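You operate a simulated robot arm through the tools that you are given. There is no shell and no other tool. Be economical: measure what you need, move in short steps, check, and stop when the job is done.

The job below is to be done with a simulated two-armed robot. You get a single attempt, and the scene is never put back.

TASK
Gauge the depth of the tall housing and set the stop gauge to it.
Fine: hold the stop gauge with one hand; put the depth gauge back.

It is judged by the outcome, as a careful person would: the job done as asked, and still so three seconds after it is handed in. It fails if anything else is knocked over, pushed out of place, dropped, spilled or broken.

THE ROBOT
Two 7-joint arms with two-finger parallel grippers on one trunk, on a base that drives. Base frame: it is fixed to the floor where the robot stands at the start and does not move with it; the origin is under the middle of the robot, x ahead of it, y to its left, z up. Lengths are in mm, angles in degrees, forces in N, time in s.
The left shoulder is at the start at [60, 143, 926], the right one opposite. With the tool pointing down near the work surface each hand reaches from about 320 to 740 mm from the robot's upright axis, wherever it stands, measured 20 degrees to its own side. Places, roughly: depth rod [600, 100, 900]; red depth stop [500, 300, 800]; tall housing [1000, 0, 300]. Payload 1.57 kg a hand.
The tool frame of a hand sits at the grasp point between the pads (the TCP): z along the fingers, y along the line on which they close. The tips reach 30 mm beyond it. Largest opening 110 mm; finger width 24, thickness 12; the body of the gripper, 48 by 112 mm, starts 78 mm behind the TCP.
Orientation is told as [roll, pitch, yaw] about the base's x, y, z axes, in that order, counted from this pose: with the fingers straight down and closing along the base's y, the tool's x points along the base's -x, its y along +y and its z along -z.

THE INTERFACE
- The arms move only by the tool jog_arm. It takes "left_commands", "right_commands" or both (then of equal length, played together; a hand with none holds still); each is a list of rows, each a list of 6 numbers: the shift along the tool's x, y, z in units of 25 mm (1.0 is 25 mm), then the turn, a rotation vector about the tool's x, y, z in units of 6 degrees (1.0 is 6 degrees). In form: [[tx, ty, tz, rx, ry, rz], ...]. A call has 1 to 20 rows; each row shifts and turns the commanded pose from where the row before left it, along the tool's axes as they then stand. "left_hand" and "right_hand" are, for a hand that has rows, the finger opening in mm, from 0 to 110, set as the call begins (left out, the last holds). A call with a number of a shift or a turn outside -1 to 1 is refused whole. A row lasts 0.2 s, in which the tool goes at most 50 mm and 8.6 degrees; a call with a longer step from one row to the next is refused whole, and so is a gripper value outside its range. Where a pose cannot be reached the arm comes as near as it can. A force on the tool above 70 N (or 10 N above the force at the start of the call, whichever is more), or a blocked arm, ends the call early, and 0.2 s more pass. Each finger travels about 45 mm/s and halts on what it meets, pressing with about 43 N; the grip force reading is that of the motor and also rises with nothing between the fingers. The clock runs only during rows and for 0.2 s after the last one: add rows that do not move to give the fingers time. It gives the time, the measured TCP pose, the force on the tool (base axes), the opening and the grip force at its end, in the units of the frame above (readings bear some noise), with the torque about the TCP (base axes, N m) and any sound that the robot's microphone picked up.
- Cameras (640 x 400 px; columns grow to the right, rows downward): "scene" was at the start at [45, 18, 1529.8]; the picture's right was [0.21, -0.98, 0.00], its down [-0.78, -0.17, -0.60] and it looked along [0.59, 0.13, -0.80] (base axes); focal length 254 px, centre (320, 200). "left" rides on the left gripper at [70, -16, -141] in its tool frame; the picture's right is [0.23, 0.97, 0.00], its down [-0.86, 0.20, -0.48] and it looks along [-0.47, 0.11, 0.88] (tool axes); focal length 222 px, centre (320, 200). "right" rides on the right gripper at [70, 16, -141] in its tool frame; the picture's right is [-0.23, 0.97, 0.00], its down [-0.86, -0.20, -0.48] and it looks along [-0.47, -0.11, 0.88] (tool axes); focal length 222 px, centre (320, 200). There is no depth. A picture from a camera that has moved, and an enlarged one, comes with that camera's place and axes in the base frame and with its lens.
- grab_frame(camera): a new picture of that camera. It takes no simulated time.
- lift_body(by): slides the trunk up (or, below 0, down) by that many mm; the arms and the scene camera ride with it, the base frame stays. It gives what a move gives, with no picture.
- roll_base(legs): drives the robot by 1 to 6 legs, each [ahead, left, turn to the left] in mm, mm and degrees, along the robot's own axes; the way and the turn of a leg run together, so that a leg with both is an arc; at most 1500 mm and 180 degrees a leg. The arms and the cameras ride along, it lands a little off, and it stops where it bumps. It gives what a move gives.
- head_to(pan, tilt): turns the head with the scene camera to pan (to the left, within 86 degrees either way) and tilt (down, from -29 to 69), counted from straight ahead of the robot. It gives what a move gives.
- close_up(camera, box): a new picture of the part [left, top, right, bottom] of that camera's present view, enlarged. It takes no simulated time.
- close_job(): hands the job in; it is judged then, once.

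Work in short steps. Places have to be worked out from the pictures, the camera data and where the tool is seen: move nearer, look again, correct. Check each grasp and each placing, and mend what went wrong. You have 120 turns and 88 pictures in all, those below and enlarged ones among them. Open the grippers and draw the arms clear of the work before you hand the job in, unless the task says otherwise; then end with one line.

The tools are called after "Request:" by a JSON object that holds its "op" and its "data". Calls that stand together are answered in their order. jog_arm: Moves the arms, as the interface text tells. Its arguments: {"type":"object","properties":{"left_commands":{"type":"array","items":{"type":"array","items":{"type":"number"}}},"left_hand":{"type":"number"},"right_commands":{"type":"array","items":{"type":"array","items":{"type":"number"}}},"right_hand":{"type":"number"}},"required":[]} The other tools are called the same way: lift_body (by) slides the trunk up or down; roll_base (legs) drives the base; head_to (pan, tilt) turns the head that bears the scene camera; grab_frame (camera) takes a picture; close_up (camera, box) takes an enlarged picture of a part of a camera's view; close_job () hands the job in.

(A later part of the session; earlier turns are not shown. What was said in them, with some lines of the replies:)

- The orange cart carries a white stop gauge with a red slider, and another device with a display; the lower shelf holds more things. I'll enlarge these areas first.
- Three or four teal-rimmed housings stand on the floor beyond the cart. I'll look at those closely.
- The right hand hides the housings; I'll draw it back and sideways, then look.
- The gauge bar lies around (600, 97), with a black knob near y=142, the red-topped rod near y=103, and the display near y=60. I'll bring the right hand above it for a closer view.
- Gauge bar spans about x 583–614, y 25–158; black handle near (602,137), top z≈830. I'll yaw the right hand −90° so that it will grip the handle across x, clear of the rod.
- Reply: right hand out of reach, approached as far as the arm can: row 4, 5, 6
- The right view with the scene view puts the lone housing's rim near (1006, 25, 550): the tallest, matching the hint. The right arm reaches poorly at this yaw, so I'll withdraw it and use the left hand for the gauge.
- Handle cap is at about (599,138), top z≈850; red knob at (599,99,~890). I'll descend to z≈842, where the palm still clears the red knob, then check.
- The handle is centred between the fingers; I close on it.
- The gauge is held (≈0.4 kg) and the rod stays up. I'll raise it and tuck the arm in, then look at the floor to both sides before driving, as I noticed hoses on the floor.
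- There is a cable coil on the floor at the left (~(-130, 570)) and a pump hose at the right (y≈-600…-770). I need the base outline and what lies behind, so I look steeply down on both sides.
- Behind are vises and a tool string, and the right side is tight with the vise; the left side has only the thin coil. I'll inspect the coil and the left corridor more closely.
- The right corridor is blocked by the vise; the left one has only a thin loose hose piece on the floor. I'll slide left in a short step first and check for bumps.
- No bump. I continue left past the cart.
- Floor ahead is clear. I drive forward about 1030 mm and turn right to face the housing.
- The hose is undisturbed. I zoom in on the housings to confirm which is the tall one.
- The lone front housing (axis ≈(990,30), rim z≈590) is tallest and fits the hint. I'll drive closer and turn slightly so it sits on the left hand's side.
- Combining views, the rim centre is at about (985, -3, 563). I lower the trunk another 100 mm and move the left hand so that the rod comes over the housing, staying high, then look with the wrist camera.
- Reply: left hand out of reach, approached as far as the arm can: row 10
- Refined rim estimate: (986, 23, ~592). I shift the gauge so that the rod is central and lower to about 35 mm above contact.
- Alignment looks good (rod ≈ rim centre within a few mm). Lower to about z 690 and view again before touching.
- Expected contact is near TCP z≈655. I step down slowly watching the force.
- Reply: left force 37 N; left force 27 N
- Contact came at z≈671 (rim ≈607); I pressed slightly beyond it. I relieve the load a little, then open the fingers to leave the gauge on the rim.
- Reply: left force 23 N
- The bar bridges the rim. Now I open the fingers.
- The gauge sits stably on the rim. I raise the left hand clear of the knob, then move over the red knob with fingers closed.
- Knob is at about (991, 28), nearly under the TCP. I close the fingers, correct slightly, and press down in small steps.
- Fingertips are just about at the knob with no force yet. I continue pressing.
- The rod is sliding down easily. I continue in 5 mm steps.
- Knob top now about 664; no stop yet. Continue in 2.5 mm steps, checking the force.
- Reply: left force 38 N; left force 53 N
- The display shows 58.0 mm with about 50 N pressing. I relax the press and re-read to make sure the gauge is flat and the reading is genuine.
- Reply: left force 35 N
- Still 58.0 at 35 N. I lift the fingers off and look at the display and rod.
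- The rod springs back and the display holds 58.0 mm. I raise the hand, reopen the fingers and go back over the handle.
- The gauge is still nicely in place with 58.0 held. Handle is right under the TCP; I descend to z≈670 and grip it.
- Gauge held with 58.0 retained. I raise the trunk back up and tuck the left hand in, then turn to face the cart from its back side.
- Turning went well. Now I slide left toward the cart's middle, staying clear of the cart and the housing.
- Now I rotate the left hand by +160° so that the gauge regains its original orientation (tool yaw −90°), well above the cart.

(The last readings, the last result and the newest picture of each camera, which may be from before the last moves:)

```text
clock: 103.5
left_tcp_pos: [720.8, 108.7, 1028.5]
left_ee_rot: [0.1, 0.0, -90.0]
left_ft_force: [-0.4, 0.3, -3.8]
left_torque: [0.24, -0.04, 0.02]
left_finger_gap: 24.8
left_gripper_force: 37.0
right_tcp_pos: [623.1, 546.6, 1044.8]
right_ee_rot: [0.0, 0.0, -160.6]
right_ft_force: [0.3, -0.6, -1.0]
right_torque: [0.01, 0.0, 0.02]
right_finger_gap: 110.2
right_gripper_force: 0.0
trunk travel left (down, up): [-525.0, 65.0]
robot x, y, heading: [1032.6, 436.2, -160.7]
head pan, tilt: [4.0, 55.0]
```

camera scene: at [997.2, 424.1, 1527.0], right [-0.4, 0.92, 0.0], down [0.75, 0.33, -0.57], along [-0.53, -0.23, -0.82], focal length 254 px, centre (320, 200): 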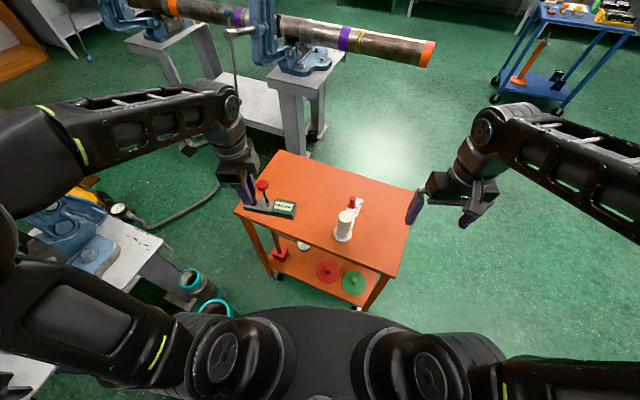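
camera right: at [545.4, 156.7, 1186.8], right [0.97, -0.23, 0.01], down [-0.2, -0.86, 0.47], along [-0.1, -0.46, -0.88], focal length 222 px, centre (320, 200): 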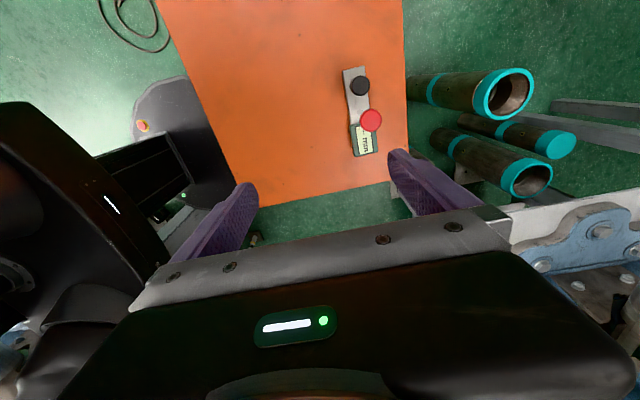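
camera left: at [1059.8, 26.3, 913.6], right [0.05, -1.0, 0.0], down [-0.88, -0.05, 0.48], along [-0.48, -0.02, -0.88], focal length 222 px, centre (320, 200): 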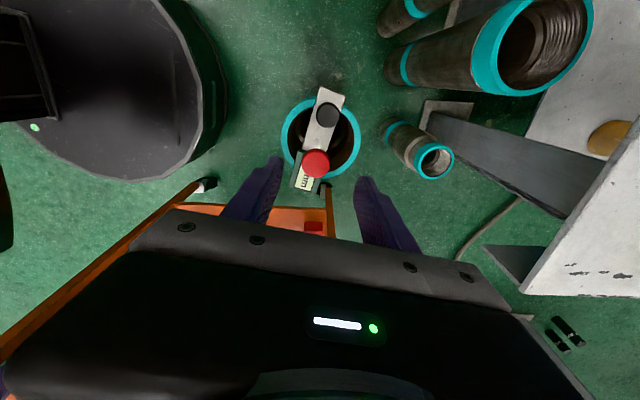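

Orientation regained. I move over the original spot (601, 139.5) and lower to about z 862.

Request:
{"op": "jog_arm", "data": {"left_commands": [[0.2, -0.8, 0, 0, 0, 0], [0.2, -0.8, 0, 0, 0, 0], [0.2, -0.8, 0, 0, 0, 0], [0.2, -0.8, 0, 0, 0, 0], [0.2, -0.8, 0, 0, 0, 0], [0.24, -0.8, 0, 0, 0, 0], [0, 0, 0.9, 0, 0, 0], [0, 0, 0.9, 0, 0, 0], [0, 0, 0.9, 0, 0, 0], [0, 0, 0.9, 0, 0, 0], [0, 0, 0.9, 0, 0, 0], [0, 0, 0.9, 0, 0, 0], [0, 0, 0.9, 0, 0, 0], [0, 0, 0.3, 0, 0, 0], [0, 0, 0, 0, 0, 0]]}}

Request:
{"op": "grab_frame", "data": {"camera": "scene"}}

```text
clock: 106.7
left_tcp_pos: [600.6, 139.2, 864.6]
left_ee_rot: [0.1, -0.1, -90.1]
left_ft_force: [0.4, 0.8, -5.7]
left_torque: [0.16, -0.04, 0.01]
left_finger_gap: 24.9
left_gripper_force: 36.6
right_tcp_pos: [623.8, 546.9, 1045.0]
right_ee_rot: [0.0, 0.0, -160.5]
right_ft_force: [-0.1, 0.3, 0.0]
right_torque: [-0.02, 0.0, -0.01]
right_finger_gap: 110.3
right_gripper_force: 0.1
trunk travel left (down, up): [-525.0, 65.0]
robot x, y, heading: [1032.3, 441.1, -160.3]
head pan, tilt: [4.0, 55.0]
```

```text
30 pictures are left
camera scene: at [997.1, 423.8, 1527.0], right [-0.4, 0.92, 0.0], down [0.75, 0.33, -0.57], along [-0.53, -0.23, -0.82], focal length 254 px, centre (320, 200)
```

scene: 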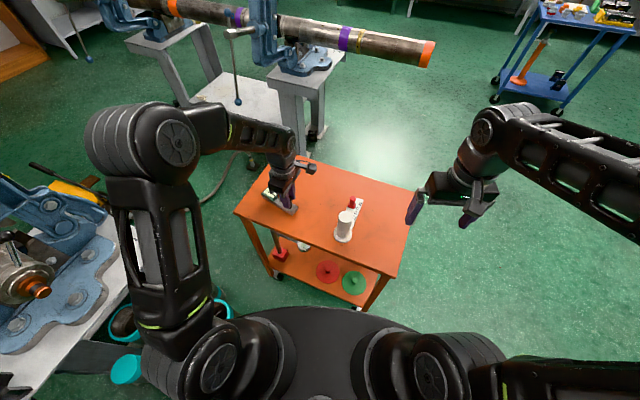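

Above the original spot. Lower the last 20 mm gently.

Request:
{"op": "jog_arm", "data": {"left_commands": [[0, 0, 0.25, 0, 0, 0], [0, 0, 0.25, 0, 0, 0], [0, 0, 0.2, 0, 0, 0], [0, 0, 0, 0, 0, 0]]}}

Request:
{"op": "jog_arm", "data": {"left_commands": [[0, 0, 0.08, 0, 0, 0], [0, 0, 0, 0, 0, 0]]}}

```text
clock: 107.7
left_tcp_pos: [601.5, 140.4, 851.3]
left_ee_rot: [-0.2, -0.1, -89.9]
left_ft_force: [2.2, 2.2, 34.2]
left_torque: [-0.13, -0.29, 0.24]
left_finger_gap: 24.9
left_gripper_force: 36.4
right_tcp_pos: [624.9, 548.2, 1045.8]
right_ee_rot: [0.1, -0.1, -160.5]
right_ft_force: [0.2, 0.6, -0.6]
right_torque: [0.0, 0.0, 0.01]
right_finger_gap: 110.3
right_gripper_force: 0.1
trunk travel left (down, up): [-525.0, 65.0]
robot x, y, heading: [1034.8, 441.0, -160.4]
head pan, tilt: [4.0, 55.0]
```

```text
clock: 108.3
left_tcp_pos: [601.2, 140.5, 846.5]
left_ee_rot: [-0.2, -0.1, -90.0]
left_ft_force: [-1.5, 0.7, 35.1]
left_torque: [-0.14, -0.12, 0.2]
left_finger_gap: 24.8
left_gripper_force: 36.2
right_tcp_pos: [624.5, 548.0, 1045.6]
right_ee_rot: [0.1, -0.1, -160.5]
right_ft_force: [0.2, -0.2, -0.2]
right_torque: [0.0, -0.02, -0.01]
right_finger_gap: 109.6
right_gripper_force: 0.1
trunk travel left (down, up): [-525.0, 65.0]
robot x, y, heading: [1033.7, 434.9, -160.4]
head pan, tilt: [4.0, 55.0]
```

It is resting on the cart. I open the fingers and lift straight up, then check.

Request:
{"op": "jog_arm", "data": {"left_commands": [[0, 0, -0.1, 0, 0, 0], [0, 0, 0, 0, 0, 0], [0, 0, 0, 0, 0, 0], [0, 0, 0, 0, 0, 0], [0, 0, -0.8, 0, 0, 0], [0, 0, -0.9, 0, 0, 0], [0, 0, -0.9, 0, 0, 0], [0, 0, -0.9, 0, 0, 0], [0, 0, -0.9, 0, 0, 0], [0, 0, -0.9, 0, 0, 0], [0, 0, -0.9, 0, 0, 0], [0, 0, 0, 0, 0, 0]], "left_hand": 60}}

Request:
{"op": "grab_frame", "data": {"camera": "left"}}

```text
clock: 110.9
left_tcp_pos: [599.4, 140.5, 1002.4]
left_ee_rot: [0.1, 0.1, -90.0]
left_ft_force: [0.0, 0.3, 0.0]
left_torque: [-0.01, 0.01, -0.01]
left_finger_gap: 60.2
left_gripper_force: 0.0
right_tcp_pos: [622.3, 547.2, 1044.9]
right_ee_rot: [0.1, 0.1, -160.5]
right_ft_force: [0.0, 0.2, 0.4]
right_torque: [0.0, 0.02, 0.0]
right_finger_gap: 109.8
right_gripper_force: 0.1
trunk travel left (down, up): [-525.0, 65.0]
robot x, y, heading: [1029.6, 440.9, -160.6]
head pan, tilt: [4.0, 55.0]
```

```text
29 pictures are left
camera left: at [583.5, 208.2, 1143.2], right [0.97, 0.23, 0.0], down [0.2, -0.85, 0.48], along [0.11, -0.47, -0.88], focal length 222 px, centre (320, 200)
```

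left: 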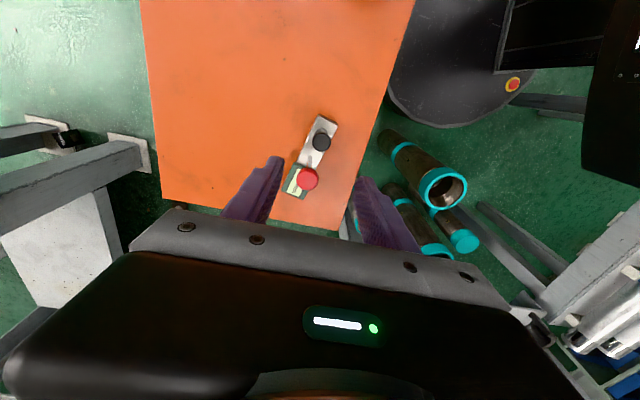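

The gauge is back in place, but appears turned by ~12° against its original alignment. I zoom in to measure.

Request:
{"op": "close_up", "data": {"camera": "left", "box": [260, 100, 380, 210]}}

```text
3.64 times, centred on (320, 155) of left
camera zoom: at [583.5, 208.2, 1143.2], right [0.97, 0.23, 0.0], down [0.2, -0.85, 0.48], along [0.11, -0.47, -0.88], focal length 808 px, centre (320, 364)
```

zoom: 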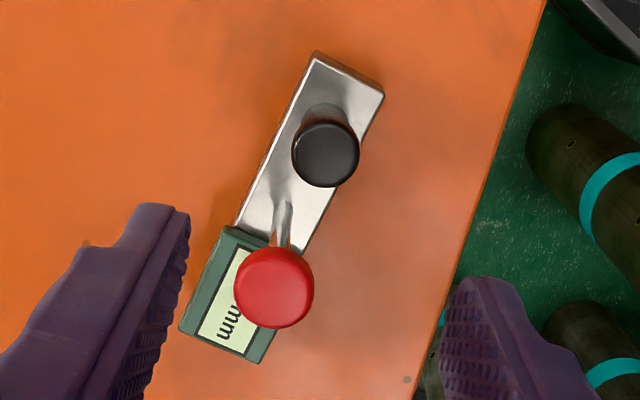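

The gauge is turned by about 13°. I regrip the handle, lift a few mm, rotate +13°, and set it down again.

Request:
{"op": "jog_arm", "data": {"left_commands": [[0, 0.08, 0.9, 0, 0, 0], [0, 0, 0.9, 0, 0, 0], [0, 0, 0.9, 0, 0, 0], [0, 0, 0.9, 0, 0, 0], [0, 0, 0.9, 0, 0, 0], [0, 0, 0.9, 0, 0, 0], [0, 0, 0.75, 0, 0, 0], [0, 0, 0, 0, 0, 0]]}}

Request:
{"op": "jog_arm", "data": {"left_commands": [[0, 0, 0, 0, 0, 0], [0, 0, 0, 0, 0, 0], [0, 0, 0, 0, 0, 0], [0, 0, 0, 0, 0, 0], [0, 0, 0, 0, 0, 0], [0, 0, -0.5, 0, 0, 0], [0, 0, 0, 0, 0, -0.7], [0, 0, 0, 0, 0, -0.7], [0, 0, 0, 0, 0, -0.75], [0, 0, 0, 0, 0, 0]], "left_hand": 5}}

Request:
{"op": "jog_arm", "data": {"left_commands": [[0, 0, 0.2, 0, 0, 0], [0, 0, 0.15, 0, 0, 0], [0, 0, 0, 0, 0, 0]]}}

```text
clock: 112.7
left_tcp_pos: [601.3, 139.7, 848.5]
left_ee_rot: [-0.1, 0.0, -89.9]
left_ft_force: [-0.3, 0.2, 0.6]
left_torque: [-0.01, 0.02, 0.0]
left_finger_gap: 60.2
left_gripper_force: 0.1
right_tcp_pos: [624.7, 547.6, 1044.9]
right_ee_rot: [-0.1, 0.0, -160.5]
right_ft_force: [-0.2, 0.6, -0.2]
right_torque: [-0.01, 0.02, 0.01]
right_finger_gap: 109.9
right_gripper_force: 0.0
trunk travel left (down, up): [-525.0, 65.0]
robot x, y, heading: [1033.8, 442.1, -160.5]
head pan, tilt: [4.0, 55.0]
```

```text
clock: 114.9
left_tcp_pos: [603.5, 139.9, 862.0]
left_ee_rot: [0.1, 0.0, -76.8]
left_ft_force: [0.2, 0.0, -4.7]
left_torque: [0.22, 0.01, -0.01]
left_finger_gap: 25.2
left_gripper_force: 37.1
right_tcp_pos: [623.1, 546.8, 1046.0]
right_ee_rot: [-0.1, -0.1, -160.5]
right_ft_force: [0.5, 0.1, -0.6]
right_torque: [0.04, 0.01, 0.02]
right_finger_gap: 110.0
right_gripper_force: 0.1
trunk travel left (down, up): [-525.0, 65.0]
robot x, y, heading: [1032.9, 439.9, -160.6]
head pan, tilt: [4.0, 55.0]
```

```text
clock: 115.7
left_tcp_pos: [603.0, 139.7, 853.0]
left_ee_rot: [0.1, 0.0, -77.0]
left_ft_force: [0.4, 0.3, -5.1]
left_torque: [0.19, -0.01, -0.03]
left_finger_gap: 25.0
left_gripper_force: 36.1
right_tcp_pos: [621.8, 545.5, 1043.9]
right_ee_rot: [0.0, 0.0, -160.5]
right_ft_force: [1.0, 0.6, -0.9]
right_torque: [-0.01, 0.02, 0.0]
right_finger_gap: 110.1
right_gripper_force: 0.0
trunk travel left (down, up): [-525.0, 65.0]
robot x, y, heading: [1031.3, 439.5, -160.4]
head pan, tilt: [4.0, 55.0]
```

Request:
{"op": "jog_arm", "data": {"left_commands": [[0, -0.06, 0.08, 0, 0, 0], [0, 0, 0.07, 0, 0, 0], [0, 0, 0, 0, 0, 0]]}}

Request:
{"op": "jog_arm", "data": {"left_commands": [[0, 0, 0, 0, 0, 0], [0, 0, 0, 0, 0, 0], [0, 0, 0, 0, 0, 0], [0, 0, 0, 0, 0, 0], [0, 0, -0.8, 0, 0, 0], [0, 0, -0.9, 0, 0, 0], [0, 0, -0.9, 0, 0, 0], [0, 0, -0.9, 0, 0, 0], [0, 0, -0.9, 0, 0, 0], [0, 0, -0.9, 0, 0, 0], [0, 0, -0.9, 0, 0, 0], [0, 0, -0.9, 0, 0, 0], [0, 0, -0.9, 0, 0, 0], [0, 0, 0, 0, 0, 0]], "left_hand": 60}}

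Request:
{"op": "close_up", "data": {"camera": "left", "box": [260, 80, 400, 210]}}

```text
clock: 116.5
left_tcp_pos: [600.8, 139.3, 848.3]
left_ee_rot: [0.0, -0.1, -77.1]
left_ft_force: [1.1, 0.1, -2.0]
left_torque: [-0.16, -0.01, 0.11]
left_finger_gap: 24.9
left_gripper_force: 36.1
right_tcp_pos: [622.7, 546.3, 1044.8]
right_ee_rot: [0.0, 0.1, -160.3]
right_ft_force: [-0.1, 0.6, 0.2]
right_torque: [0.02, -0.03, 0.03]
right_finger_gap: 110.0
right_gripper_force: 0.0
trunk travel left (down, up): [-525.0, 65.0]
robot x, y, heading: [1033.2, 438.9, -160.6]
head pan, tilt: [4.0, 55.0]
```

```text
clock: 119.5
left_tcp_pos: [600.4, 137.3, 1050.0]
left_ee_rot: [0.1, 0.0, -77.1]
left_ft_force: [0.0, 1.1, 0.1]
left_torque: [0.03, 0.02, 0.02]
left_finger_gap: 60.1
left_gripper_force: 0.0
right_tcp_pos: [622.6, 546.1, 1044.8]
right_ee_rot: [0.0, 0.0, -160.4]
right_ft_force: [0.0, 1.0, -0.9]
right_torque: [-0.02, 0.01, 0.0]
right_finger_gap: 110.1
right_gripper_force: 0.1
trunk travel left (down, up): [-525.0, 65.0]
robot x, y, heading: [1033.2, 440.4, -160.5]
head pan, tilt: [4.0, 55.0]
```

```text
3.08 times, centred on (330, 145) of left
camera zoom: at [568.4, 202.2, 1189.8], right [0.9, 0.44, 0.0], down [0.39, -0.79, 0.48], along [0.21, -0.43, -0.88], focal length 684 px, centre (289, 369)
```

zoom: 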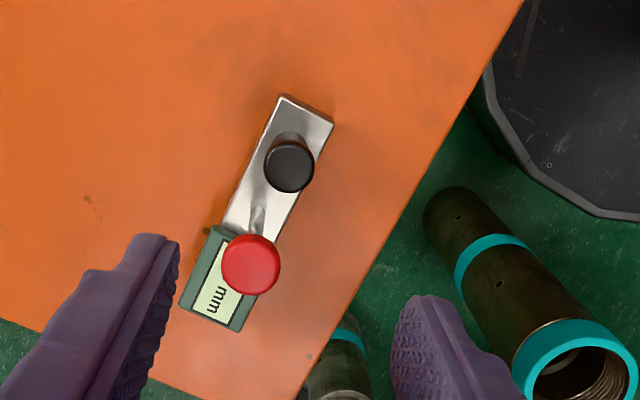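

The gauge is back, aligned as before, at its old place. Next the stop gauge: I turn the right hand to yaw −90° and bring it over the slider for a close look at the scale.

Request:
{"op": "jog_arm", "data": {"right_commands": [[0, 0, 0, 0, 0, -1], [0, 0, 0, 0, 0, -1], [0, 0, 0, 0, 0, -1], [0, 0, 0, 0, 0, -1], [0, 0, 0, 0, 0, -1], [0, 0, 0, 0, 0, -1], [0, 0, 0, 0, 0, -1], [0, 0, 0, 0, 0, -1], [0, 0, 0, 0, 0, -1], [0, 0, 0, 0, 0, -1], [0, 0, 0, 0, 0, -1], [0, 0, 0, 0, 0, -0.75], [0, 0, 0, 0, 0, 0]]}}

Request:
{"op": "jog_arm", "data": {"right_commands": [[-0.7, -0.57, 0.2, 0, 0, 0], [-0.7, -0.57, 0.2, 0, 0, 0], [-0.7, -0.57, 0.2, 0, 0, 0], [-0.7, -0.57, 0.2, 0, 0, 0], [-0.7, -0.57, 0.2, 0, 0, 0], [-0.7, -0.57, 0.2, 0, 0, 0], [-0.7, -0.57, 0.2, 0, 0, 0], [-0.7, -0.57, 0.2, 0, 0, 0], [0, 0, 0, 0, 0, 0]]}}

Request:
{"op": "grab_frame", "data": {"camera": "right"}}

```text
clock: 122.3
left_tcp_pos: [601.6, 138.4, 1049.2]
left_ee_rot: [0.1, 0.1, -77.2]
left_ft_force: [1.3, 0.5, 0.3]
left_torque: [0.01, 0.01, -0.02]
left_finger_gap: 59.8
left_gripper_force: 0.0
right_tcp_pos: [623.1, 546.8, 1044.2]
right_ee_rot: [0.0, 0.0, -89.9]
right_ft_force: [-0.3, -0.8, 0.2]
right_torque: [-0.01, 0.02, 0.03]
right_finger_gap: 110.0
right_gripper_force: 0.1
trunk travel left (down, up): [-525.0, 65.0]
robot x, y, heading: [1028.7, 441.9, -160.5]
head pan, tilt: [4.0, 55.0]
```

```text
clock: 124.3
left_tcp_pos: [600.7, 140.1, 1049.4]
left_ee_rot: [0.1, 0.0, -77.1]
left_ft_force: [-0.4, 0.3, 0.1]
left_torque: [0.0, 0.0, 0.03]
left_finger_gap: 59.9
left_gripper_force: 0.1
right_tcp_pos: [511.4, 405.7, 1004.6]
right_ee_rot: [0.0, 0.1, -90.1]
right_ft_force: [0.8, 0.5, 0.0]
right_torque: [0.0, -0.01, 0.0]
right_finger_gap: 109.8
right_gripper_force: 0.0
trunk travel left (down, up): [-525.0, 65.0]
robot x, y, heading: [1035.0, 440.3, -160.5]
head pan, tilt: [4.0, 55.0]
```

```text
26 pictures are left
camera right: at [527.6, 476.7, 1145.5], right [0.97, -0.23, 0.0], down [-0.2, -0.85, 0.48], along [-0.11, -0.47, -0.88], focal length 222 px, centre (320, 200)
```

right: 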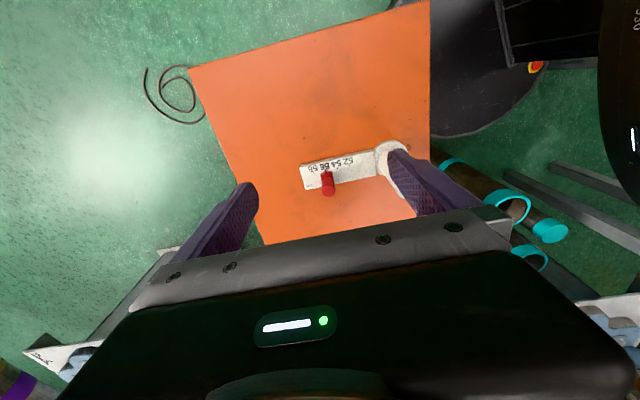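

Request:
{"op": "close_up", "data": {"camera": "right", "box": [285, 135, 405, 210]}}

```text
5.33 times, centred on (345, 172) of right
camera zoom: at [527.6, 476.7, 1145.5], right [0.97, -0.23, 0.0], down [-0.2, -0.85, 0.48], along [-0.11, -0.47, -0.88], focal length 1185 px, centre (187, 347)
```

zoom: 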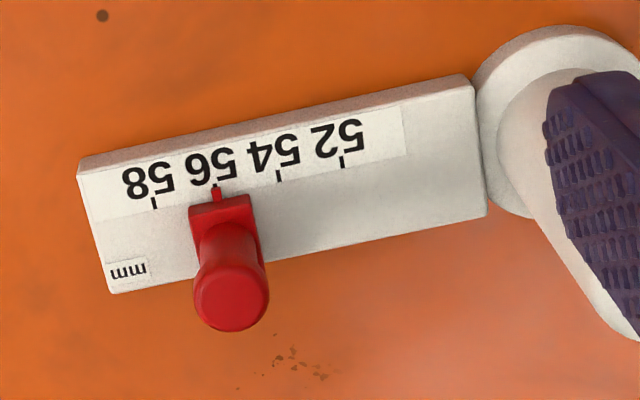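

The pointer reads 56.0; ticks are 20 mm per 2 units, so the slider must go 20.0 mm toward −x (x≈505.4 → 485.5). First I turn and tilt the left hand to hold the white post at (608, 339) from the robot's side.

Request:
{"op": "jog_arm", "data": {"left_commands": [[0, 0, 0, 0, 0, 1], [0, 0, 0, 0, 0, 1], [0, 0, 0, 0, 0, 1], [0, 0, 0, 0, 0, 1], [0, 0, 0, 0, 0, 1], [0, 0, 0, 0, 0, 1], [0, 0, 0, 0, 0, 1], [0, 0, 0, 0, 0, 1], [0, 0, 0, 0, 0, 1], [0, 0, 0, 0, 0, 1], [0, 0, 0, 0, 0, 1], [0, 0, 0, 0, 0, 1], [0, 0, 0, 0, 0, 1], [0, 0, 0, 0, 0, 1], [0, 0, 0, 0, 0, 1], [0, 0, 0, 0, 0, 1], [0, 0, 0, 0, 0, 1], [0, 0, 0, 0, 0, 0.15], [0, 0, 0, 0, 0, 0]], "left_hand": 90}}

Request:
{"op": "jog_arm", "data": {"left_commands": [[0, 0, 0, 0, -1, 0], [0, 0, 0, 0, -1, 0], [0, 0, 0, 0, -1, 0], [0, 0, 0, 0, -1, 0], [0, 0, 0, 0, -1, 0], [0, 0, 0, 0, -1, 0], [0, 0, 0, 0, -1, 0], [0, 0, 0, 0, 0, 0]]}}

```text
clock: 128.3
left_tcp_pos: [600.9, 138.4, 1048.9]
left_ee_rot: [0.0, 0.1, -180.0]
left_ft_force: [-1.1, -0.1, -0.7]
left_torque: [-0.02, -0.01, 0.03]
left_finger_gap: 90.0
left_gripper_force: 0.1
right_tcp_pos: [510.3, 406.2, 1005.1]
right_ee_rot: [0.0, 0.0, -90.0]
right_ft_force: [-0.6, -0.4, -0.5]
right_torque: [-0.01, 0.0, -0.01]
right_finger_gap: 109.9
right_gripper_force: 0.2
trunk travel left (down, up): [-525.0, 65.0]
robot x, y, heading: [1034.2, 438.9, -160.3]
head pan, tilt: [4.0, 55.0]
```

```text
clock: 130.1
left_tcp_pos: [601.3, 139.8, 1048.4]
left_ee_rot: [0.0, -42.0, -180.0]
left_ft_force: [0.9, -0.5, 0.8]
left_torque: [0.01, 0.03, -0.01]
left_finger_gap: 89.9
left_gripper_force: 0.0
right_tcp_pos: [510.4, 406.4, 1004.2]
right_ee_rot: [0.0, 0.0, -90.0]
right_ft_force: [-0.3, 0.2, -0.3]
right_torque: [-0.02, 0.02, 0.02]
right_finger_gap: 109.9
right_gripper_force: 0.1
trunk travel left (down, up): [-525.0, 65.0]
robot x, y, heading: [1034.4, 441.0, -160.3]
head pan, tilt: [4.0, 55.0]
```

Request:
{"op": "jog_arm", "data": {"left_commands": [[0.13, -0.8, 0.15, 0, 0, 0], [0.13, -0.8, 0.15, 0, 0, 0], [0.13, -0.8, 0.15, 0, 0, 0], [0.13, -0.8, 0.15, 0, 0, 0], [0.13, -0.8, 0.15, 0, 0, 0], [0.13, -0.8, 0.15, 0, 0, 0], [0.13, -0.8, 0.15, 0, 0, 0], [0.13, -0.8, 0.15, 0, 0, 0], [0.13, -0.8, 0.15, 0, 0, 0], [0.13, -0.8, 0.15, 0, 0, 0], [0, 0, 0, 0, 0, 0]]}}

Request:
{"op": "grab_frame", "data": {"camera": "left"}}

Request:
{"op": "grab_frame", "data": {"camera": "scene"}}

```text
clock: 132.5
left_tcp_pos: [599.8, 338.1, 999.6]
left_ee_rot: [0.0, -42.0, -179.8]
left_ft_force: [0.0, -1.3, -0.6]
left_torque: [0.06, -0.02, -0.02]
left_finger_gap: 89.8
left_gripper_force: 0.1
right_tcp_pos: [511.8, 405.9, 1003.9]
right_ee_rot: [-0.1, 0.0, -89.9]
right_ft_force: [-0.7, 0.7, 0.2]
right_torque: [-0.03, 0.03, -0.05]
right_finger_gap: 110.0
right_gripper_force: 0.0
trunk travel left (down, up): [-525.0, 65.0]
robot x, y, heading: [1034.4, 439.6, -160.6]
head pan, tilt: [4.0, 55.0]
```

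```text
24 pictures are left
camera left: at [745.5, 354.8, 1056.7], right [0.17, -0.97, -0.15], down [-0.32, -0.2, 0.93], along [-0.93, -0.11, -0.34], focal length 222 px, centre (320, 200)
```

left: 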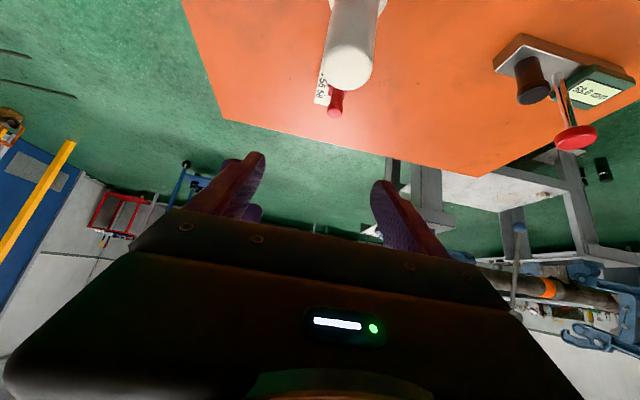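

```text
23 pictures are left
camera scene: at [997.6, 423.9, 1527.0], right [-0.4, 0.92, 0.0], down [0.75, 0.33, -0.57], along [-0.53, -0.23, -0.82], focal length 254 px, centre (320, 200)
```

scene: 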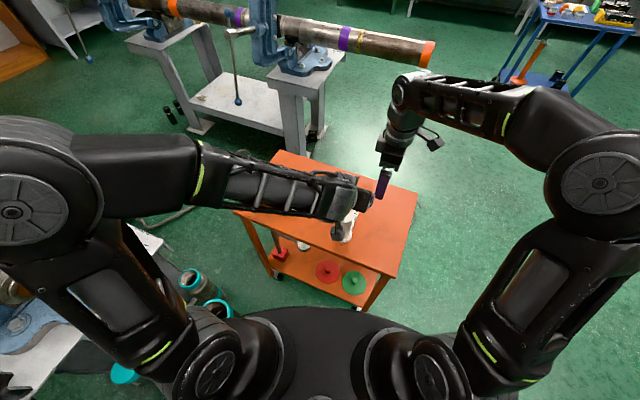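

The post top is at about (614, 336, 897). I lower the left hand so that the fingers straddle it, then close.

Request:
{"op": "jog_arm", "data": {"left_commands": [[0.48, 0, 0.45, 0, 0, 0], [0.48, 0.02, 0.45, 0, 0, 0], [0.48, 0.02, 0.45, 0, 0, 0], [0.48, 0, 0.45, 0, 0, 0], [0.48, 0, 0.45, 0, 0, 0], [0.48, 0, 0.45, 0, 0, 0], [0.48, 0, 0.45, 0, 0, 0], [0.48, 0, 0.45, 0, 0, 0], [0, 0, 0, 0, 0, 0]]}}

Request:
{"op": "grab_frame", "data": {"camera": "left"}}

```text
clock: 134.5
left_tcp_pos: [611.7, 338.6, 867.6]
left_ee_rot: [0.0, -41.9, -179.9]
left_ft_force: [-1.2, 0.2, 0.4]
left_torque: [0.01, 0.0, 0.02]
left_finger_gap: 89.8
left_gripper_force: 0.1
right_tcp_pos: [510.6, 407.2, 1004.6]
right_ee_rot: [0.0, -0.1, -90.1]
right_ft_force: [-0.1, -0.2, 0.5]
right_torque: [0.0, 0.02, -0.02]
right_finger_gap: 110.2
right_gripper_force: 0.1
trunk travel left (down, up): [-525.0, 65.0]
robot x, y, heading: [1032.8, 442.3, -160.4]
head pan, tilt: [4.0, 55.0]
```

```text
22 pictures are left
camera left: at [757.7, 353.8, 925.7], right [0.17, -0.97, -0.15], down [-0.32, -0.2, 0.93], along [-0.93, -0.11, -0.34], focal length 222 px, centre (320, 200)
```

left: 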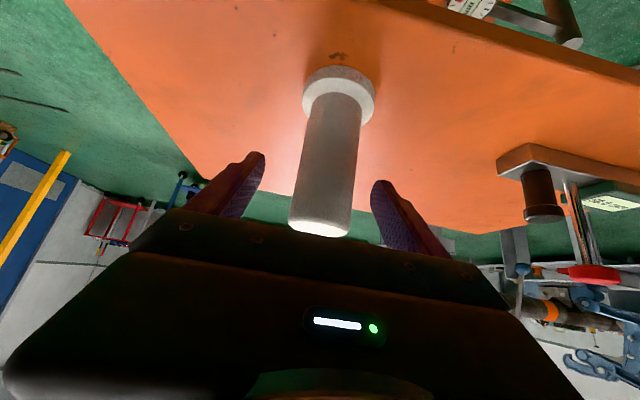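

The post is about 4 mm off centre; I correct and close on it, watching forces.

Request:
{"op": "jog_arm", "data": {"left_commands": [[0, 0.18, 0, 0, 0, 0], [0, 0, 0, 0, 0, 0], [0, 0, 0, 0, 0, 0], [0, 0, 0, 0, 0, 0], [0, 0, 0, 0, 0, 0], [0, 0, 0, 0, 0, 0]], "left_hand": 30}}

Request:
{"op": "close_up", "data": {"camera": "right", "box": [285, 135, 405, 210]}}

```text
clock: 135.9
left_tcp_pos: [611.7, 334.4, 867.5]
left_ee_rot: [0.0, -41.9, -180.0]
left_ft_force: [0.2, 1.6, 0.6]
left_torque: [0.08, -0.04, -0.02]
left_finger_gap: 41.3
left_gripper_force: 42.8
right_tcp_pos: [510.7, 407.3, 1004.3]
right_ee_rot: [0.0, 0.0, -89.9]
right_ft_force: [-0.2, 0.6, 0.6]
right_torque: [0.0, 0.03, -0.01]
right_finger_gap: 109.8
right_gripper_force: 0.0
trunk travel left (down, up): [-525.0, 65.0]
robot x, y, heading: [1031.2, 439.5, -160.9]
head pan, tilt: [4.0, 55.0]
```

```text
5.33 times, centred on (345, 172) of right
camera zoom: at [527.6, 476.9, 1145.4], right [0.97, -0.23, 0.0], down [-0.2, -0.85, 0.48], along [-0.11, -0.47, -0.88], focal length 1185 px, centre (187, 347)
```

zoom: 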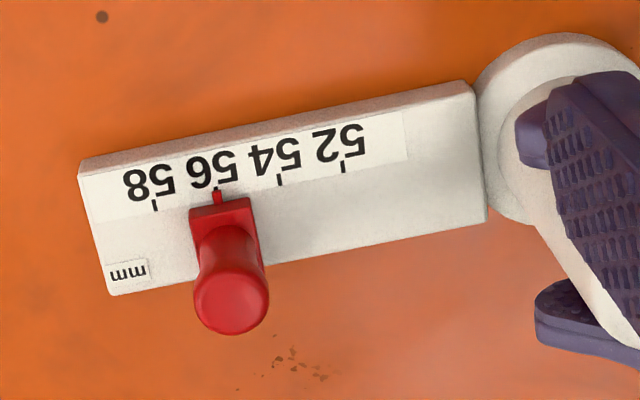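

The post is held; the gauge barely moved. Now the right hand goes over the red knob (505, 327) with fingers at 50 mm and lowers to z≈875 first.

Request:
{"op": "jog_arm", "data": {"right_commands": [[-0.8, -0.05, 0, 0, 0, 0], [-0.8, -0.05, 0, 0, 0, 0], [-0.8, -0.05, 0, 0, 0, 0], [-0.8, -0.07, 0, 0, 0, 0], [0, 0, 0.85, 0, 0, 0], [0, 0, 0.85, 0, 0, 0], [0, 0, 0.85, 0, 0, 0], [0, 0, 0.85, 0, 0, 0], [0, 0, 0.85, 0, 0, 0], [0, 0, 0.85, 0, 0, 0], [0, 0, 0, 0, 0, 0]], "right_hand": 50}}

Request:
{"op": "close_up", "data": {"camera": "right", "box": [230, 80, 410, 240]}}

```text
clock: 138.3
left_tcp_pos: [611.5, 333.7, 867.6]
left_ee_rot: [0.0, -41.9, -179.9]
left_ft_force: [0.0, 0.9, 0.9]
left_torque: [-0.02, -0.08, 0.02]
left_finger_gap: 41.3
left_gripper_force: 43.1
right_tcp_pos: [504.7, 326.5, 877.4]
right_ee_rot: [0.0, 0.0, -89.9]
right_ft_force: [-0.1, 0.8, 0.7]
right_torque: [-0.05, -0.02, -0.01]
right_finger_gap: 50.0
right_gripper_force: 0.2
trunk travel left (down, up): [-525.0, 65.0]
robot x, y, heading: [1034.3, 441.6, -160.7]
head pan, tilt: [4.0, 55.0]
```

```text
2.50 times, centred on (320, 160) of right
camera zoom: at [521.5, 395.9, 1018.3], right [0.97, -0.23, 0.0], down [-0.2, -0.86, 0.48], along [-0.11, -0.47, -0.88], focal length 555 px, centre (320, 300)
```

zoom: 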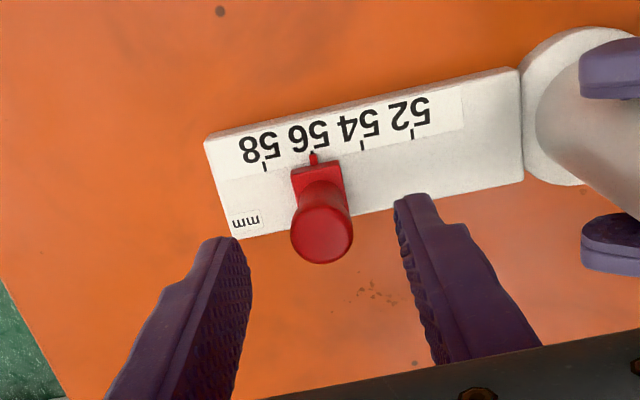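

Well aligned. I lower to z≈842 and grip the knob.

Request:
{"op": "jog_arm", "data": {"right_commands": [[0.02, 0.05, 0.5, 0, 0, 0], [0, 0, 0.5, 0, 0, 0], [0, 0, 0.4, 0, 0, 0], [0, 0, 0, 0, 0, 0]]}}

Request:
{"op": "jog_arm", "data": {"right_commands": [[0, 0, 0, 0, 0, 0], [0, 0, 0, 0, 0, 0], [0, 0, 0, 0, 0, 0], [0, 0, 0, 0, 0, 0]], "right_hand": 5}}

Request:
{"op": "close_up", "data": {"camera": "right", "box": [230, 60, 410, 220]}}

```text
clock: 139.3
left_tcp_pos: [611.6, 332.6, 868.1]
left_ee_rot: [0.1, -41.9, -179.9]
left_ft_force: [0.1, -1.3, 1.3]
left_torque: [-0.15, -0.02, 0.0]
left_finger_gap: 41.4
left_gripper_force: 42.9
right_tcp_pos: [505.5, 326.2, 844.0]
right_ee_rot: [0.0, 0.0, -90.1]
right_ft_force: [0.1, -0.5, -0.2]
right_torque: [-0.01, 0.0, 0.02]
right_finger_gap: 50.2
right_gripper_force: 0.0
trunk travel left (down, up): [-525.0, 65.0]
robot x, y, heading: [1034.6, 438.4, -160.8]
head pan, tilt: [4.0, 55.0]
```

```text
clock: 140.3
left_tcp_pos: [612.9, 334.3, 868.0]
left_ee_rot: [0.0, -41.9, -179.9]
left_ft_force: [-0.1, -1.0, 3.5]
left_torque: [0.08, -0.43, -0.05]
left_finger_gap: 40.9
left_gripper_force: 42.6
right_tcp_pos: [505.1, 325.4, 842.5]
right_ee_rot: [0.0, 0.0, -89.9]
right_ft_force: [-0.5, 0.0, 0.6]
right_torque: [-0.23, 0.53, 0.03]
right_finger_gap: 21.0
right_gripper_force: 34.4
trunk travel left (down, up): [-525.0, 65.0]
robot x, y, heading: [1035.1, 437.1, -160.7]
head pan, tilt: [4.0, 55.0]
```

```text
2.50 times, centred on (320, 140) of right
camera zoom: at [522.5, 396.2, 983.9], right [0.97, -0.23, 0.0], down [-0.2, -0.86, 0.48], along [-0.11, -0.47, -0.88], focal length 555 px, centre (320, 350)
```

zoom: 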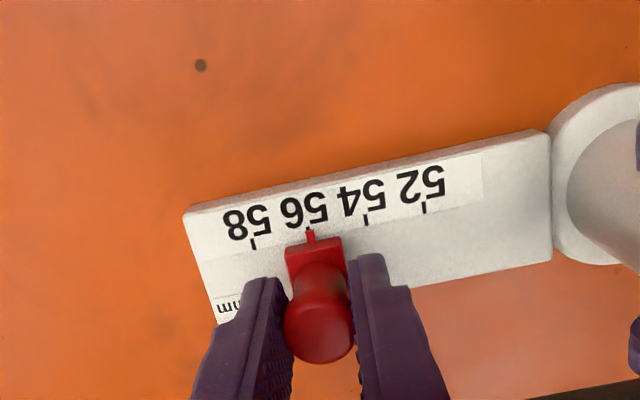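

Knob gripped, pointer at 56. I move it 18 mm toward −x in small steps, then check.

Request:
{"op": "jog_arm", "data": {"right_commands": [[0, -0.15, 0, 0, 0, 0], [0, -0.15, 0, 0, 0, 0], [0, -0.15, 0, 0, 0, 0], [0, -0.15, 0, 0, 0, 0], [0, -0.12, 0, 0, 0, 0], [0, 0, 0, 0, 0, 0]]}}

Request:
{"op": "close_up", "data": {"camera": "right", "box": [250, 80, 370, 180]}}

```text
clock: 141.7
left_tcp_pos: [613.0, 334.3, 867.7]
left_ee_rot: [0.0, -41.9, -179.9]
left_ft_force: [-1.1, 0.1, 0.9]
left_torque: [0.15, 0.3, 0.03]
left_finger_gap: 41.1
left_gripper_force: 42.9
right_tcp_pos: [486.8, 325.9, 843.2]
right_ee_rot: [0.0, -0.1, -90.0]
right_ft_force: [-0.3, 1.4, 1.7]
right_torque: [-0.16, -0.55, 0.01]
right_finger_gap: 21.0
right_gripper_force: 34.3
trunk travel left (down, up): [-525.0, 65.0]
robot x, y, heading: [1031.1, 436.7, -160.5]
head pan, tilt: [4.0, 55.0]
```

```text
4.00 times, centred on (310, 130) of right
camera zoom: at [503.8, 396.7, 983.9], right [0.97, -0.23, 0.0], down [-0.2, -0.86, 0.48], along [-0.11, -0.47, -0.88], focal length 888 px, centre (360, 480)
```

zoom: 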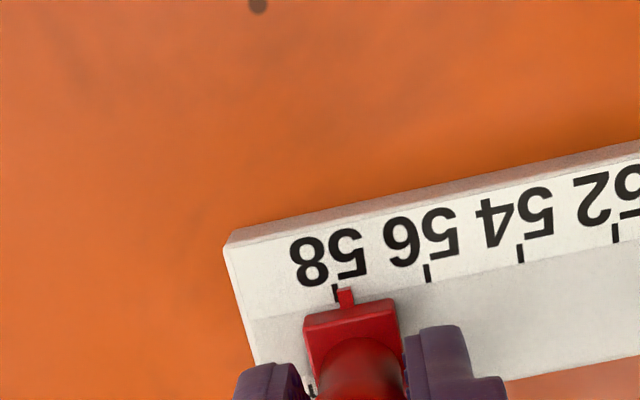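

Pointer is about 2.2 mm short of the 58 tick; I nudge and check.

Request:
{"op": "jog_arm", "data": {"right_commands": [[0, -0.045, 0, 0, 0, 0], [0, -0.045, 0, 0, 0, 0], [0, 0, 0, 0, 0, 0]]}}

Request:
{"op": "close_up", "data": {"camera": "right", "box": [280, 115, 340, 165]}}

```text
clock: 142.5
left_tcp_pos: [610.7, 334.6, 868.9]
left_ee_rot: [0.0, -41.9, -180.0]
left_ft_force: [-4.5, 0.5, 0.4]
left_torque: [-0.26, -0.47, 0.1]
left_finger_gap: 41.1
left_gripper_force: 42.9
right_tcp_pos: [486.1, 326.0, 842.2]
right_ee_rot: [0.0, 0.1, -90.0]
right_ft_force: [3.1, -0.7, 1.8]
right_torque: [0.31, 0.43, -0.05]
right_finger_gap: 21.0
right_gripper_force: 34.4
trunk travel left (down, up): [-525.0, 65.0]
robot x, y, heading: [1036.2, 436.2, -160.4]
head pan, tilt: [4.0, 55.0]
```

```text
8.00 times, centred on (310, 140) of right
camera zoom: at [502.0, 396.8, 983.9], right [0.97, -0.23, 0.0], down [-0.2, -0.85, 0.48], along [-0.11, -0.47, -0.88], focal length 1777 px, centre (400, 680)
```

zoom: 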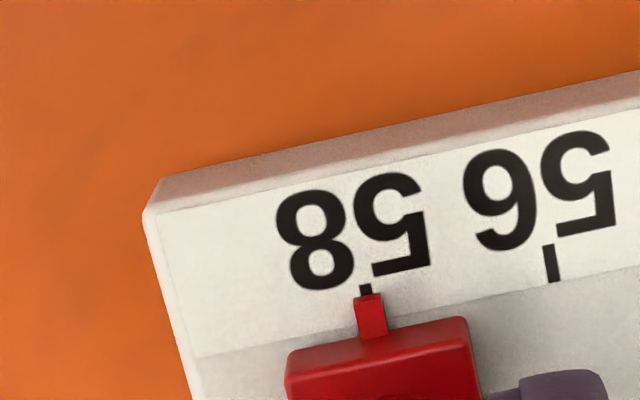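

The pointer sits on the 58 tick (within ~0.03 units). I release the knob gently and check that it stays.

Request:
{"op": "jog_arm", "data": {"right_commands": [[0, -0.01, 0, 0, 0, 0], [0, 0, 0, 0, 0, 0], [0, 0, 0, 0, 0, 0], [0, 0, 0, 0, 0, 0]]}}

Request:
{"op": "jog_arm", "data": {"right_commands": [[0, 0, 0, 0, 0, 0], [0, 0, 0, 0, 0, 0], [0, 0, 0, 0, 0, 0], [0, 0, -0.6, 0, 0, 0], [0, 0, -0.8, 0, 0, 0], [0, 0, -0.8, 0, 0, 0], [0, 0, 0, 0, 0, 0]], "right_hand": 50}}

Request:
{"op": "close_up", "data": {"camera": "right", "box": [270, 110, 370, 200]}}

```text
clock: 143.5
left_tcp_pos: [611.8, 332.9, 868.5]
left_ee_rot: [0.0, -41.9, -179.9]
left_ft_force: [-6.0, 0.4, -0.6]
left_torque: [-0.14, -0.34, 0.09]
left_finger_gap: 41.0
left_gripper_force: 42.7
right_tcp_pos: [485.5, 326.2, 842.7]
right_ee_rot: [-0.1, 0.1, -89.8]
right_ft_force: [5.1, 1.4, 4.5]
right_torque: [0.21, 0.36, -0.06]
right_finger_gap: 21.0
right_gripper_force: 34.1
trunk travel left (down, up): [-525.0, 65.0]
robot x, y, heading: [1033.8, 440.1, -160.3]
head pan, tilt: [4.0, 55.0]
```

```text
clock: 145.1
left_tcp_pos: [613.0, 333.3, 869.4]
left_ee_rot: [0.0, -41.9, -179.9]
left_ft_force: [1.0, -0.7, 1.8]
left_torque: [-0.13, 0.04, 0.05]
left_finger_gap: 41.2
left_gripper_force: 43.0
right_tcp_pos: [485.1, 326.3, 897.1]
right_ee_rot: [0.0, 0.0, -90.0]
right_ft_force: [0.9, 0.6, 0.3]
right_torque: [0.05, 0.05, -0.06]
right_finger_gap: 50.2
right_gripper_force: 0.0
trunk travel left (down, up): [-525.0, 65.0]
robot x, y, heading: [1031.9, 439.5, -160.6]
head pan, tilt: [4.0, 55.0]
```

```text
4.44 times, centred on (320, 155) of right
camera zoom: at [501.7, 396.7, 1038.2], right [0.97, -0.23, 0.0], down [-0.2, -0.86, 0.48], along [-0.11, -0.47, -0.88], focal length 987 px, centre (320, 400)
```

zoom: 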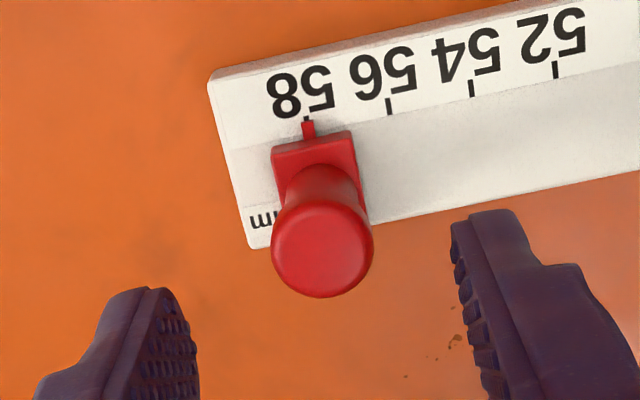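

Request:
{"op": "close_up", "data": {"camera": "right", "box": [295, 120, 345, 160]}}

```text
10.00 times, centred on (320, 140) of right
camera zoom: at [501.7, 396.7, 1038.2], right [0.97, -0.23, 0.0], down [-0.2, -0.86, 0.48], along [-0.11, -0.47, -0.88], focal length 2221 px, centre (320, 800)
```

zoom: 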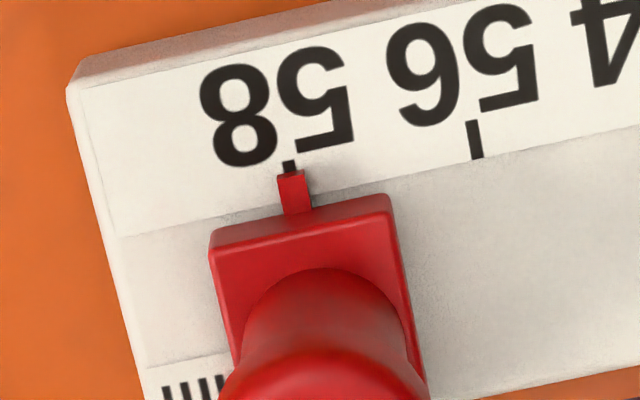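

The pointer is exactly on 58. I raise the right hand clear, and open the left hand, then withdraw it upward along its way in.

Request:
{"op": "jog_arm", "data": {"right_commands": [[0, 0, -0.9, 0, 0, 0], [0, 0, -0.9, 0, 0, 0], [0, 0, -0.9, 0, 0, 0], [0, 0, -0.9, 0, 0, 0], [0.8, 0, -0.4, 0, 0, 0], [0.8, 0, -0.4, 0, 0, 0], [0.8, 0, 0, 0, 0, 0], [0.8, 0, 0, 0, 0, 0], [0.8, 0, 0, 0, 0, 0], [0.8, 0, 0, 0, 0, 0]]}}

Request:
{"op": "jog_arm", "data": {"left_commands": [[0, 0, 0, 0, 0, 0], [0, 0, 0, 0, 0, 0], [0, 0, 0, 0, 0, 0], [0, 0, 0, 0, 0, 0], [-0.48, 0, -0.45, 0, 0, 0], [-0.48, 0, -0.45, 0, 0, 0], [-0.48, 0, -0.45, 0, 0, 0], [-0.48, 0, -0.45, 0, 0, 0], [-0.48, 0, -0.45, 0, 0, 0], [-0.48, 0, -0.45, 0, 0, 0], [-0.48, 0, -0.45, 0, 0, 0], [-0.48, 0, -0.45, 0, 0, 0], [0, 0, -0.8, 0, 0, 0], [0, 0, -0.8, 0, 0, 0], [0, 0, -0.8, 0, 0, 0], [0, 0, 0, 0, 0, 0]], "left_hand": 85}}

Request:
{"op": "grab_frame", "data": {"camera": "scene"}}

Request:
{"op": "grab_frame", "data": {"camera": "right"}}

```text
clock: 147.3
left_tcp_pos: [612.6, 335.1, 867.4]
left_ee_rot: [0.0, -42.0, -179.9]
left_ft_force: [1.3, 0.9, 1.4]
left_torque: [-0.06, -0.06, 0.08]
left_finger_gap: 41.3
left_gripper_force: 42.8
right_tcp_pos: [485.5, 447.1, 1009.6]
right_ee_rot: [0.0, 0.0, -90.0]
right_ft_force: [0.1, 0.9, -0.3]
right_torque: [0.01, 0.02, -0.04]
right_finger_gap: 50.1
right_gripper_force: 0.1
trunk travel left (down, up): [-525.0, 65.0]
robot x, y, heading: [1029.2, 439.3, -160.6]
head pan, tilt: [4.0, 55.0]
```

```text
clock: 150.7
left_tcp_pos: [639.4, 333.8, 1043.7]
left_ee_rot: [0.0, -41.8, -179.9]
left_ft_force: [-0.3, -0.6, 0.7]
left_torque: [0.01, 0.0, 0.04]
left_finger_gap: 85.0
left_gripper_force: 0.0
right_tcp_pos: [484.9, 447.1, 1007.9]
right_ee_rot: [0.1, 0.0, -90.0]
right_ft_force: [-0.5, 0.2, -0.4]
right_torque: [0.02, -0.02, -0.02]
right_finger_gap: 50.2
right_gripper_force: 0.0
trunk travel left (down, up): [-525.0, 65.0]
robot x, y, heading: [1033.7, 443.6, -160.6]
head pan, tilt: [4.0, 55.0]
```

```text
14 pictures are left
camera scene: at [997.0, 424.0, 1527.0], right [-0.4, 0.92, 0.0], down [0.75, 0.33, -0.57], along [-0.53, -0.23, -0.82], focal length 254 px, centre (320, 200)
```

scene: 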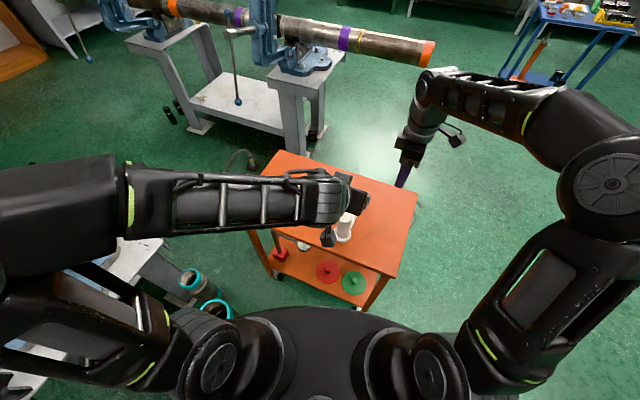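

```text
13 pictures are left
camera right: at [501.8, 516.9, 1149.3], right [0.97, -0.23, 0.0], down [-0.2, -0.86, 0.48], along [-0.11, -0.47, -0.88], focal length 222 px, centre (320, 200)
```

right: 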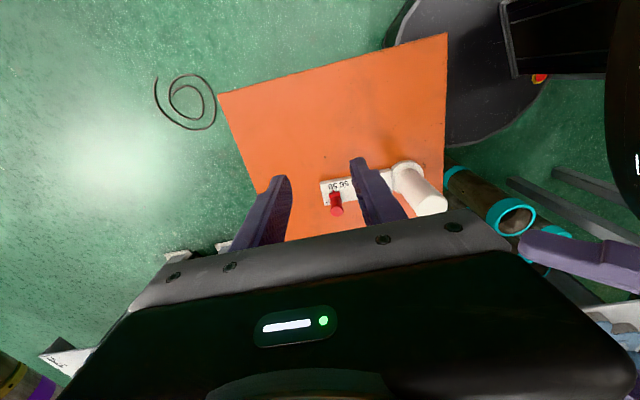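

Both released. I draw both arms further clear of the cart and take a final look.

Request:
{"op": "jog_arm", "data": {"right_commands": [[0.9, 0.5, -0.3, 0, 0, 0], [0.9, 0.5, -0.3, 0, 0, 0], [0.9, 0.5, -0.3, 0, 0, 0], [0.9, 0.5, -0.3, 0, 0, 0], [0.9, 0.5, -0.3, 0, 0, 0], [0.9, 0.5, -0.3, 0, 0, 0], [0, 0, 0, 0, 0, 0]], "left_commands": [[0, 0.6, -0.7, 0, 0, 0], [0, 0.6, -0.7, 0, 0, 0], [0, 0.6, -0.7, 0, 0, 0], [0, 0.6, -0.7, 0, 0, 0], [0, 0, 0, 0, 1, 0], [0, 0, 0, 0, 1, 0], [0, 0, 0, 0, 0, 0]], "right_hand": 110, "left_hand": 110}}

Request:
{"op": "grab_frame", "data": {"camera": "scene"}}

Request:
{"op": "grab_frame", "data": {"camera": "left"}}

```text
clock: 152.3
left_tcp_pos: [686.2, 272.4, 1095.7]
left_ee_rot: [0.0, -29.9, -179.9]
left_ft_force: [0.4, 0.7, -0.2]
left_torque: [0.01, 0.01, 0.0]
left_finger_gap: 110.2
left_gripper_force: 0.0
right_tcp_pos: [560.0, 582.0, 1053.8]
right_ee_rot: [-0.1, 0.0, -89.9]
right_ft_force: [-0.6, -0.2, -0.6]
right_torque: [0.0, -0.03, 0.03]
right_finger_gap: 109.8
right_gripper_force: 0.1
trunk travel left (down, up): [-525.0, 65.0]
robot x, y, heading: [1031.9, 439.7, -160.4]
head pan, tilt: [4.0, 55.0]
```

```text
12 pictures are left
camera scene: at [997.3, 423.9, 1527.0], right [-0.4, 0.92, 0.0], down [0.75, 0.33, -0.57], along [-0.53, -0.23, -0.82], focal length 254 px, centre (320, 200)
```

scene: 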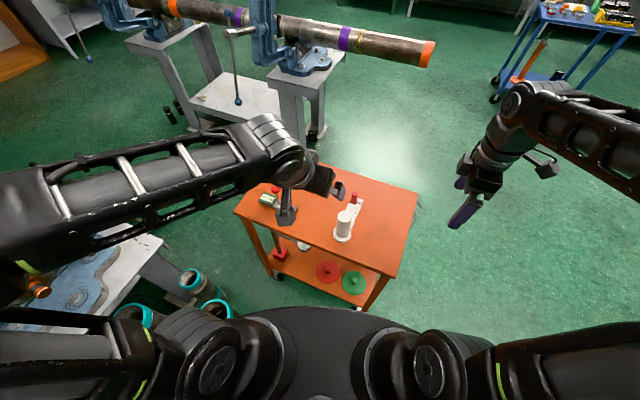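

```text
11 pictures are left
camera left: at [817.1, 288.7, 1182.8], right [0.2, -0.97, -0.11], down [-0.5, -0.2, 0.84], along [-0.84, -0.11, -0.53], focal length 222 px, centre (320, 200)
```

left: 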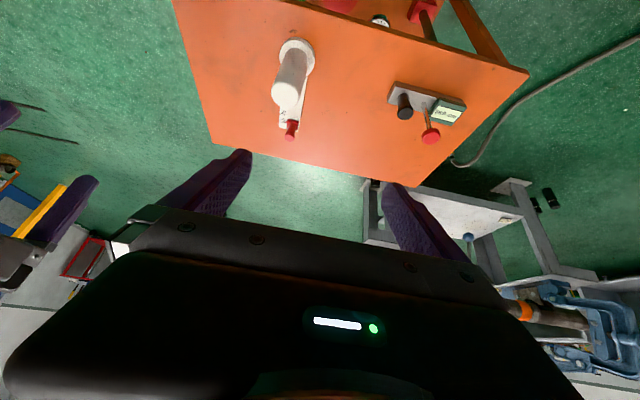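

Everything stands in place: the gauge is at its old spot, the stop gauge is set to 58, the housings and hose are undisturbed, and the arms are clear. I hand the job in.

Request:
{"op": "close_job", "data": {}}

```text
The job is handed in.
```

I measured the tall housing's depth as 58.0 mm, set the stop gauge's pointer on the 58 mark and put the depth gauge back in its original place on the cart.
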